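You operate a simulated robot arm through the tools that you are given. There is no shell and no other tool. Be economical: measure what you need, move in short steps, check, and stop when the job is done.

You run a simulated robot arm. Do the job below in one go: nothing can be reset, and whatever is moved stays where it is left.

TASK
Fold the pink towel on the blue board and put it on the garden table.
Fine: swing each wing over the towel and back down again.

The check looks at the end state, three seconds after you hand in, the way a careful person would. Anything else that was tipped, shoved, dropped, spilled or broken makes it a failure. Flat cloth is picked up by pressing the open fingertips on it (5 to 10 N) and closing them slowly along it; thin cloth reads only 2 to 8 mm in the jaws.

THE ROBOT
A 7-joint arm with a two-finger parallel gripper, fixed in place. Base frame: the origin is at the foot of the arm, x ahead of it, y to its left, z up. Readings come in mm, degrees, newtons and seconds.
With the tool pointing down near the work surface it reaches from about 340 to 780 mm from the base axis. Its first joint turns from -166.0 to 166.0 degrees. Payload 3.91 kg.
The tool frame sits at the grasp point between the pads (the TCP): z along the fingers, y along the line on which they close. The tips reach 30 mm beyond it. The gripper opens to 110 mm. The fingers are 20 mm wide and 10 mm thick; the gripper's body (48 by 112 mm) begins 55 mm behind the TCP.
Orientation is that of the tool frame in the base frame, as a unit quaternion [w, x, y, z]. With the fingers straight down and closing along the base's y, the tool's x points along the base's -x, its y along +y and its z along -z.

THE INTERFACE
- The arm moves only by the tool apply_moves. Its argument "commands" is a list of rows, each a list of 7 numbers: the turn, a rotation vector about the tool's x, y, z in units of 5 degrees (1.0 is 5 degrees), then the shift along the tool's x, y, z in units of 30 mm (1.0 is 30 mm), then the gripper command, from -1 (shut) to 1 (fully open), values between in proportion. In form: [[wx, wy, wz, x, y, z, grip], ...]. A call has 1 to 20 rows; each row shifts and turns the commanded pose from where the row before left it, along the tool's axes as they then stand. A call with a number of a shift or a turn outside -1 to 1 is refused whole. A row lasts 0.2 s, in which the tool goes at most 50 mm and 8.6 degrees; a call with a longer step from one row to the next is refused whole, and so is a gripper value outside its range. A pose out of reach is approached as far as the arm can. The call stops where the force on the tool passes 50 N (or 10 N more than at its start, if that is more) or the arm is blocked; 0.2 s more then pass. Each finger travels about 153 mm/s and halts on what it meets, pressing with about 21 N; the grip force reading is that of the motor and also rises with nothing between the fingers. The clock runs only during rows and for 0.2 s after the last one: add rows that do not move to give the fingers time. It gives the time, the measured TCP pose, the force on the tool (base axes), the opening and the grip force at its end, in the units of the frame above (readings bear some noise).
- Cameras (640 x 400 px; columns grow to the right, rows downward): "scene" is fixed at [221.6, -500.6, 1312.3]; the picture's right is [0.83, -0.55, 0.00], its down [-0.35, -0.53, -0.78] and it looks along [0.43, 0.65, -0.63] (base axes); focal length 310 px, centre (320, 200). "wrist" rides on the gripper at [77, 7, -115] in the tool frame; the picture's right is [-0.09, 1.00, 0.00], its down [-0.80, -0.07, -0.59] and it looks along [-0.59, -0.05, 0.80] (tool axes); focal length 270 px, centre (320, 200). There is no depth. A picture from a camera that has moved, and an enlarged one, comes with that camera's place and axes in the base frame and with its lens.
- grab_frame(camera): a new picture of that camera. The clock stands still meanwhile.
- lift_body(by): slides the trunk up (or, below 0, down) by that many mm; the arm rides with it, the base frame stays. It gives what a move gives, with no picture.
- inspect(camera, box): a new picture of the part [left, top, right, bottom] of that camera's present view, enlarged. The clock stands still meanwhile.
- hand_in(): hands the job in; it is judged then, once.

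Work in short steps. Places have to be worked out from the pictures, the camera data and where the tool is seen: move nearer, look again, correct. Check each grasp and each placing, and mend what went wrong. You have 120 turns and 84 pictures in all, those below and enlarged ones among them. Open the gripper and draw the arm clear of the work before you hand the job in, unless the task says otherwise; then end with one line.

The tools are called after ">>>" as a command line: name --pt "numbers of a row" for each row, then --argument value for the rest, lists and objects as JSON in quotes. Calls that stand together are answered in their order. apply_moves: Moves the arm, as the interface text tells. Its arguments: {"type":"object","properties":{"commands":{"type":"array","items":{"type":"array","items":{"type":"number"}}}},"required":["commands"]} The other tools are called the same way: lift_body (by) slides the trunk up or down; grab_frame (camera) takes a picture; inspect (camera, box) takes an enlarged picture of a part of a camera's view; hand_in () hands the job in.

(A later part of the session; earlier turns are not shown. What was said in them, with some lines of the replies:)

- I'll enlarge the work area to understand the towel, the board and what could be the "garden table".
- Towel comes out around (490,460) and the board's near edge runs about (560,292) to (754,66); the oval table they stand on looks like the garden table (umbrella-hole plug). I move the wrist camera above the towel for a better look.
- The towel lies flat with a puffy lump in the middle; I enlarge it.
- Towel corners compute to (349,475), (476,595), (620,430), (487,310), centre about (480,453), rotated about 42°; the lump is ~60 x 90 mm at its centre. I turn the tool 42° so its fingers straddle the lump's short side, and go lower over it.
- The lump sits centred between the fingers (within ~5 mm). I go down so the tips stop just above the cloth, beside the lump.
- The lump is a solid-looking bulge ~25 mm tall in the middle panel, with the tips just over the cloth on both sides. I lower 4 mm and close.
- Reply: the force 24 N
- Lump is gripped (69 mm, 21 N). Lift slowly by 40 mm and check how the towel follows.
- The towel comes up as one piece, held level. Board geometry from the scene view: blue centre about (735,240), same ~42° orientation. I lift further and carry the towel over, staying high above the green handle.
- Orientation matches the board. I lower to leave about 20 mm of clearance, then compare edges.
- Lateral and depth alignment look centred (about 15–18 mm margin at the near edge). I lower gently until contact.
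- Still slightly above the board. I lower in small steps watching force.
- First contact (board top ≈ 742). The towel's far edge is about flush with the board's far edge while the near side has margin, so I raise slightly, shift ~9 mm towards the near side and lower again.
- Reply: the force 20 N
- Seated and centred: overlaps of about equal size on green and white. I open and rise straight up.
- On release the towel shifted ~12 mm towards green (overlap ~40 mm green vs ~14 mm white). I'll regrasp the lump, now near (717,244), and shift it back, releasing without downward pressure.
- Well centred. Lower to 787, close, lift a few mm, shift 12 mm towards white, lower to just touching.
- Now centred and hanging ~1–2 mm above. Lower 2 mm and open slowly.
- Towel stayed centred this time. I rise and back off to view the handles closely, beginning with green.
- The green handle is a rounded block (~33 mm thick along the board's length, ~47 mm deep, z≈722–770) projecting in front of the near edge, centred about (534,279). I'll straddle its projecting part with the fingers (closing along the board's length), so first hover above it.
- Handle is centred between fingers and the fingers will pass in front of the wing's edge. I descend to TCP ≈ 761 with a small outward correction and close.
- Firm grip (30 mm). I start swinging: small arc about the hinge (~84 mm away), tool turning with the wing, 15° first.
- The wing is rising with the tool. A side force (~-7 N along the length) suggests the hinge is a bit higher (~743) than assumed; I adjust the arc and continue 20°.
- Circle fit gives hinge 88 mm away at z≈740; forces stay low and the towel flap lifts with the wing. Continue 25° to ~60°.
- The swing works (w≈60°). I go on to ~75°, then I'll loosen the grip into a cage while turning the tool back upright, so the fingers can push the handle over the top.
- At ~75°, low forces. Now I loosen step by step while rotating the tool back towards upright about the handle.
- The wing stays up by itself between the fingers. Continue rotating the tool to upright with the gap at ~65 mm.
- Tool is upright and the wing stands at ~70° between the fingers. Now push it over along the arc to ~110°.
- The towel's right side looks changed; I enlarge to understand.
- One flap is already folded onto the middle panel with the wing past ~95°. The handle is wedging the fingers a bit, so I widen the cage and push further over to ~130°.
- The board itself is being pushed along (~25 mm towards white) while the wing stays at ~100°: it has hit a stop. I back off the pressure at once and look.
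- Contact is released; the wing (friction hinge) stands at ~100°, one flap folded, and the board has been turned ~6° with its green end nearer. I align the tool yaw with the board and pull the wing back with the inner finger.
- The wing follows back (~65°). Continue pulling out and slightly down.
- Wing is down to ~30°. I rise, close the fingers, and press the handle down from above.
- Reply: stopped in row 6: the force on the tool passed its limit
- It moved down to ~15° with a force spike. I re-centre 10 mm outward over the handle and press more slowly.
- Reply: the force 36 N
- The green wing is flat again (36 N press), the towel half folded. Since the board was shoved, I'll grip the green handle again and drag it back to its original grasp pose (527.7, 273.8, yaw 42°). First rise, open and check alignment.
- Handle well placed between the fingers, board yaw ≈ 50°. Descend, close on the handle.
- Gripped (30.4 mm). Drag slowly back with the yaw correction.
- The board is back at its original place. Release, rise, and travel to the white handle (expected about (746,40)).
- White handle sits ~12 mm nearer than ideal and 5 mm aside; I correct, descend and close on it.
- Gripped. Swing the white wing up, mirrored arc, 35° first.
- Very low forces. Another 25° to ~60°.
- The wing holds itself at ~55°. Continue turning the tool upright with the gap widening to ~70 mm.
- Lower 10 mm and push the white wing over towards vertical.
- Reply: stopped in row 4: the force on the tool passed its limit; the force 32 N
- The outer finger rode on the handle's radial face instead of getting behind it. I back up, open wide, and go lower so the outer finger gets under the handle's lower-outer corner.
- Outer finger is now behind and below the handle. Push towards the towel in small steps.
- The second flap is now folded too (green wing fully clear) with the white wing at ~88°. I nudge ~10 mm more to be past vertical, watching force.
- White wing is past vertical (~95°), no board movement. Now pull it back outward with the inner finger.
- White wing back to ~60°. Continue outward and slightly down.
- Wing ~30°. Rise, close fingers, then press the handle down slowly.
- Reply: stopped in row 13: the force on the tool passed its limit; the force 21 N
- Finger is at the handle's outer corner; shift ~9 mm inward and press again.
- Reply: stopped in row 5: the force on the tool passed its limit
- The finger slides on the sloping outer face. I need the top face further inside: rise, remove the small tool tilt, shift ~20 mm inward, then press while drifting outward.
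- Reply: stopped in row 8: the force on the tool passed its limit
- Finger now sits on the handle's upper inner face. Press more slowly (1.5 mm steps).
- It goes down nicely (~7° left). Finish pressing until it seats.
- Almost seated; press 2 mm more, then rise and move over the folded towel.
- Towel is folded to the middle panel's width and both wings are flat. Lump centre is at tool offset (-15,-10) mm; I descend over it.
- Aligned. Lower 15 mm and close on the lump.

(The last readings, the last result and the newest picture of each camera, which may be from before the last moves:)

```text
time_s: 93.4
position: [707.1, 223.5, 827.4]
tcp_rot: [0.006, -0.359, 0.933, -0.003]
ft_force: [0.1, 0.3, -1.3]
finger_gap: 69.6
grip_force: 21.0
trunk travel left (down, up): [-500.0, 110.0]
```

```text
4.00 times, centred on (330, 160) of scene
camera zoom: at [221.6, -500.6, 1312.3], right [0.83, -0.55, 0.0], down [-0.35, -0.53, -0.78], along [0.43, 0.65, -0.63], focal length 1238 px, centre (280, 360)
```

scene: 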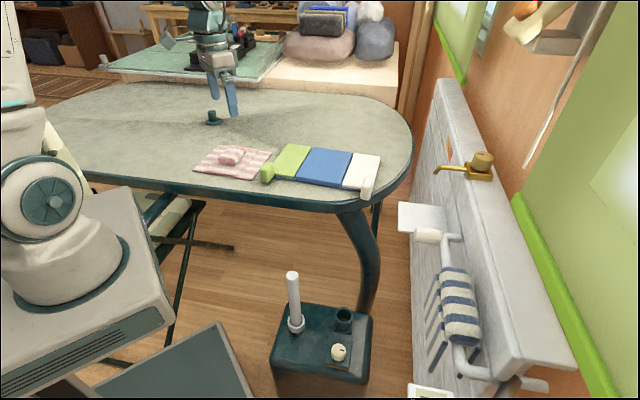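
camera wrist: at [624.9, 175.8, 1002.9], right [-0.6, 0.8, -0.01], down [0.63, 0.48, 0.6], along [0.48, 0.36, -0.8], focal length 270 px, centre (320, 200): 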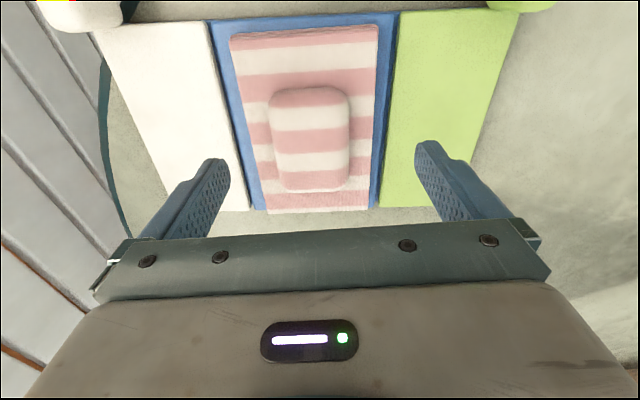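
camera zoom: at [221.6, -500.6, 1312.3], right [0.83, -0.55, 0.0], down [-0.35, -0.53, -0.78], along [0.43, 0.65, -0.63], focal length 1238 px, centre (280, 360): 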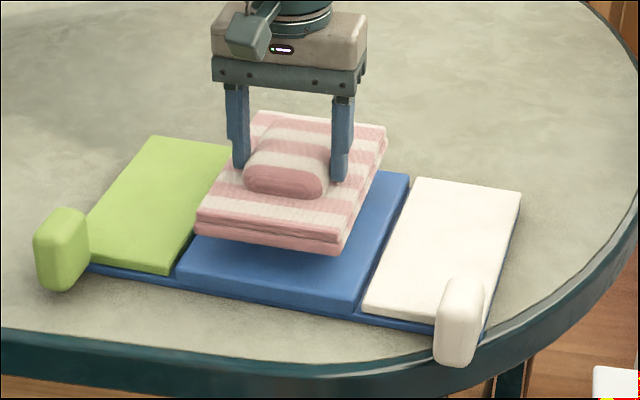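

The folded towel is lifted in one piece. Raise, and carry it back to the free area of the garden table around (478,450).

>>> apply_moves --pt "0 0 0 0 0 -0.8 -1" --pt "0 0 0 0 0 -0.9 -1" --pt "0 0 0 0.05 0.9 0 -1" --pt "0 0 0 0.05 0.9 0 -1" --pt "0 0 0 0.05 0.9 0 -1" --pt "0 0 0 0.05 0.9 0 -1" --pt "0 0 0 0.05 0.9 0 -1" --pt "0 0 0 0.05 0.9 0 -1" --pt "0 0 0 0.05 0.9 0 -1" --pt "0 0 0 0.05 0.9 0 -1" --pt "0 0 0 0.05 0.9 0 -1" --pt "0 0 0 0.05 0.9 0 -1" --pt "0 0 0 0.05 0.9 0 -1" --pt "0 0 0 0.05 0.8 0 -1" --pt "0 0 0 0 0 0.9 -1" --pt "0 0 0 0 0 0.9 -1" --pt "0 0 0 0 0 0.7 -1" --pt "0 0 0 0 0 0 -1"

>>> inspect --camera "scene" --box '[180, 90, 372, 210]'

```text
time_s: 97.2
position: [479.4, 449.6, 798.5]
tcp_rot: [0.005, -0.359, 0.933, -0.002]
ft_force: [-0.1, -0.3, -0.8]
finger_gap: 69.5
grip_force: 21.5
trunk travel left (down, up): [-500.0, 110.0]
```

```text
3.33 times, centred on (276, 150) of scene
camera zoom: at [221.6, -500.6, 1312.3], right [0.83, -0.55, 0.0], down [-0.35, -0.53, -0.78], along [0.43, 0.65, -0.63], focal length 1032 px, centre (467, 367)
```

zoom: 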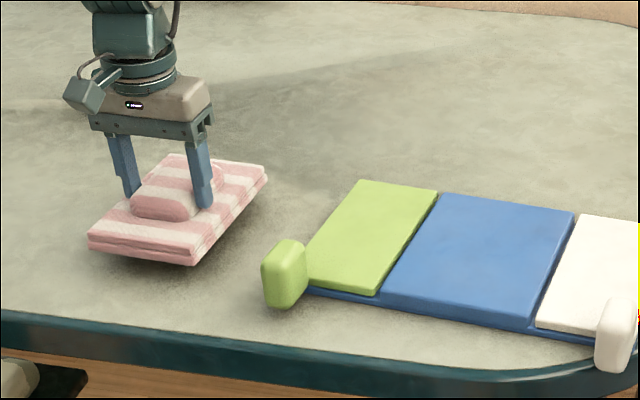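

Folded towel hovers ~22 mm above the free table. Lower gently, finishing in small steps until light contact.

>>> apply_moves --pt "0 0 0 0 0 0.3 -1" --pt "0 0 0 0 0 0.2 -1" --pt "0 0 0 0 0 0.15 -1" --pt "0 0 0 0 0 0.07 -1" --pt "0 0 0 0 0 0 -1"

```text
time_s: 98.4
position: [479.9, 449.8, 777.2]
tcp_rot: [0.006, -0.359, 0.933, -0.003]
ft_force: [0.5, 0.1, -0.6]
finger_gap: 69.5
grip_force: 21.0
trunk travel left (down, up): [-500.0, 110.0]
```

Not yet touching by force; two more small steps.

>>> apply_moves --pt "0 0 0 0 0 0.06 -1" --pt "0 0 0 0 0 0.04 -1" --pt "0 0 0 0 0 0 -1"

```text
time_s: 99.2
position: [480.8, 450.3, 776.4]
tcp_rot: [0.008, -0.358, 0.934, -0.001]
ft_force: [1.3, 1.1, 11.5]
finger_gap: 69.7
grip_force: 21.2
trunk travel left (down, up): [-500.0, 110.0]
```

Contact (11 N). Ease off 1 mm, open slowly, rise and pull away.

>>> apply_moves --pt "0 0 0 0 0 -0.06 -1" --pt "0 0 0 0 0 0 0.3" --pt "0 0 0 0 0 0 0.5" --pt "0 0 0 0 0 0 0.7" --pt "0 0 0 0 0 0 0.7" --pt "0 0 0 0 0 -0.5 0.7" --pt "0 0 0 0 0 -0.9 0.7" --pt "0 0 0 0 0 -0.9 0.7" --pt "0 0 0 0 0 -0.9 0.7" --pt "0 0 0 0 0 -0.9 0.7" --pt "0 0 0 0 0.5 -0.9 0.7" --pt "0 0 0 0 0.9 -0.9 0.7" --pt "0 0 0 0 0.9 0 0.7" --pt "0 0 0 0 0.9 0 0.7" --pt "0 0 0 0 0 0 0.7"

>>> grab_frame --camera "scene"

>>> inspect --camera "scene" --box '[180, 110, 404, 210]'

```text
time_s: 102.4
position: [413.3, 523.2, 952.5]
tcp_rot: [0.005, -0.359, 0.933, -0.003]
ft_force: [0.0, 0.0, 0.7]
finger_gap: 93.6
grip_force: 0.0
trunk travel left (down, up): [-500.0, 110.0]
```

```text
13 pictures are left
```

scene: 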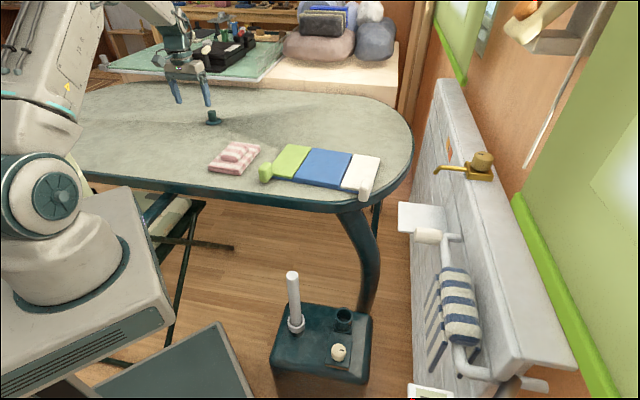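

```text
2.86 times, centred on (292, 160) of scene
camera zoom: at [221.6, -500.6, 1312.3], right [0.83, -0.55, 0.0], down [-0.35, -0.53, -0.78], along [0.43, 0.65, -0.63], focal length 884 px, centre (400, 314)
```

zoom: 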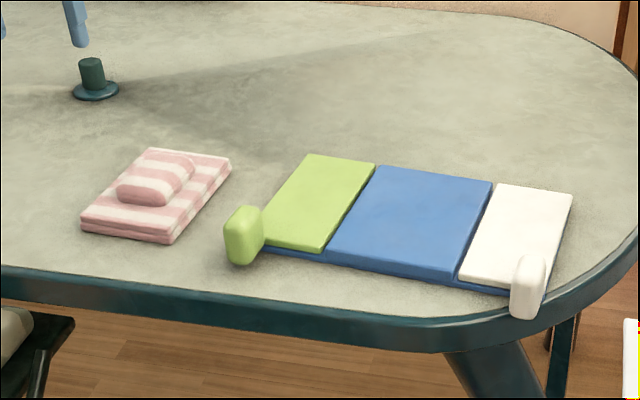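

The folded towel lies flat on the table. Both wings are down, the board is back where it started, nothing else has moved, and the gripper is open and clear, so I hand in.

>>> hand_in

```text
The job is handed in.
```

The pink towel was folded on the blue board, one swing of each wing, and now lies folded on the oval table, which I took to be the garden table. On the way, the green wing stopped at about 100° and I pushed the board roughly 25–30 mm; I dragged it back to within a few millimetres of where it started.
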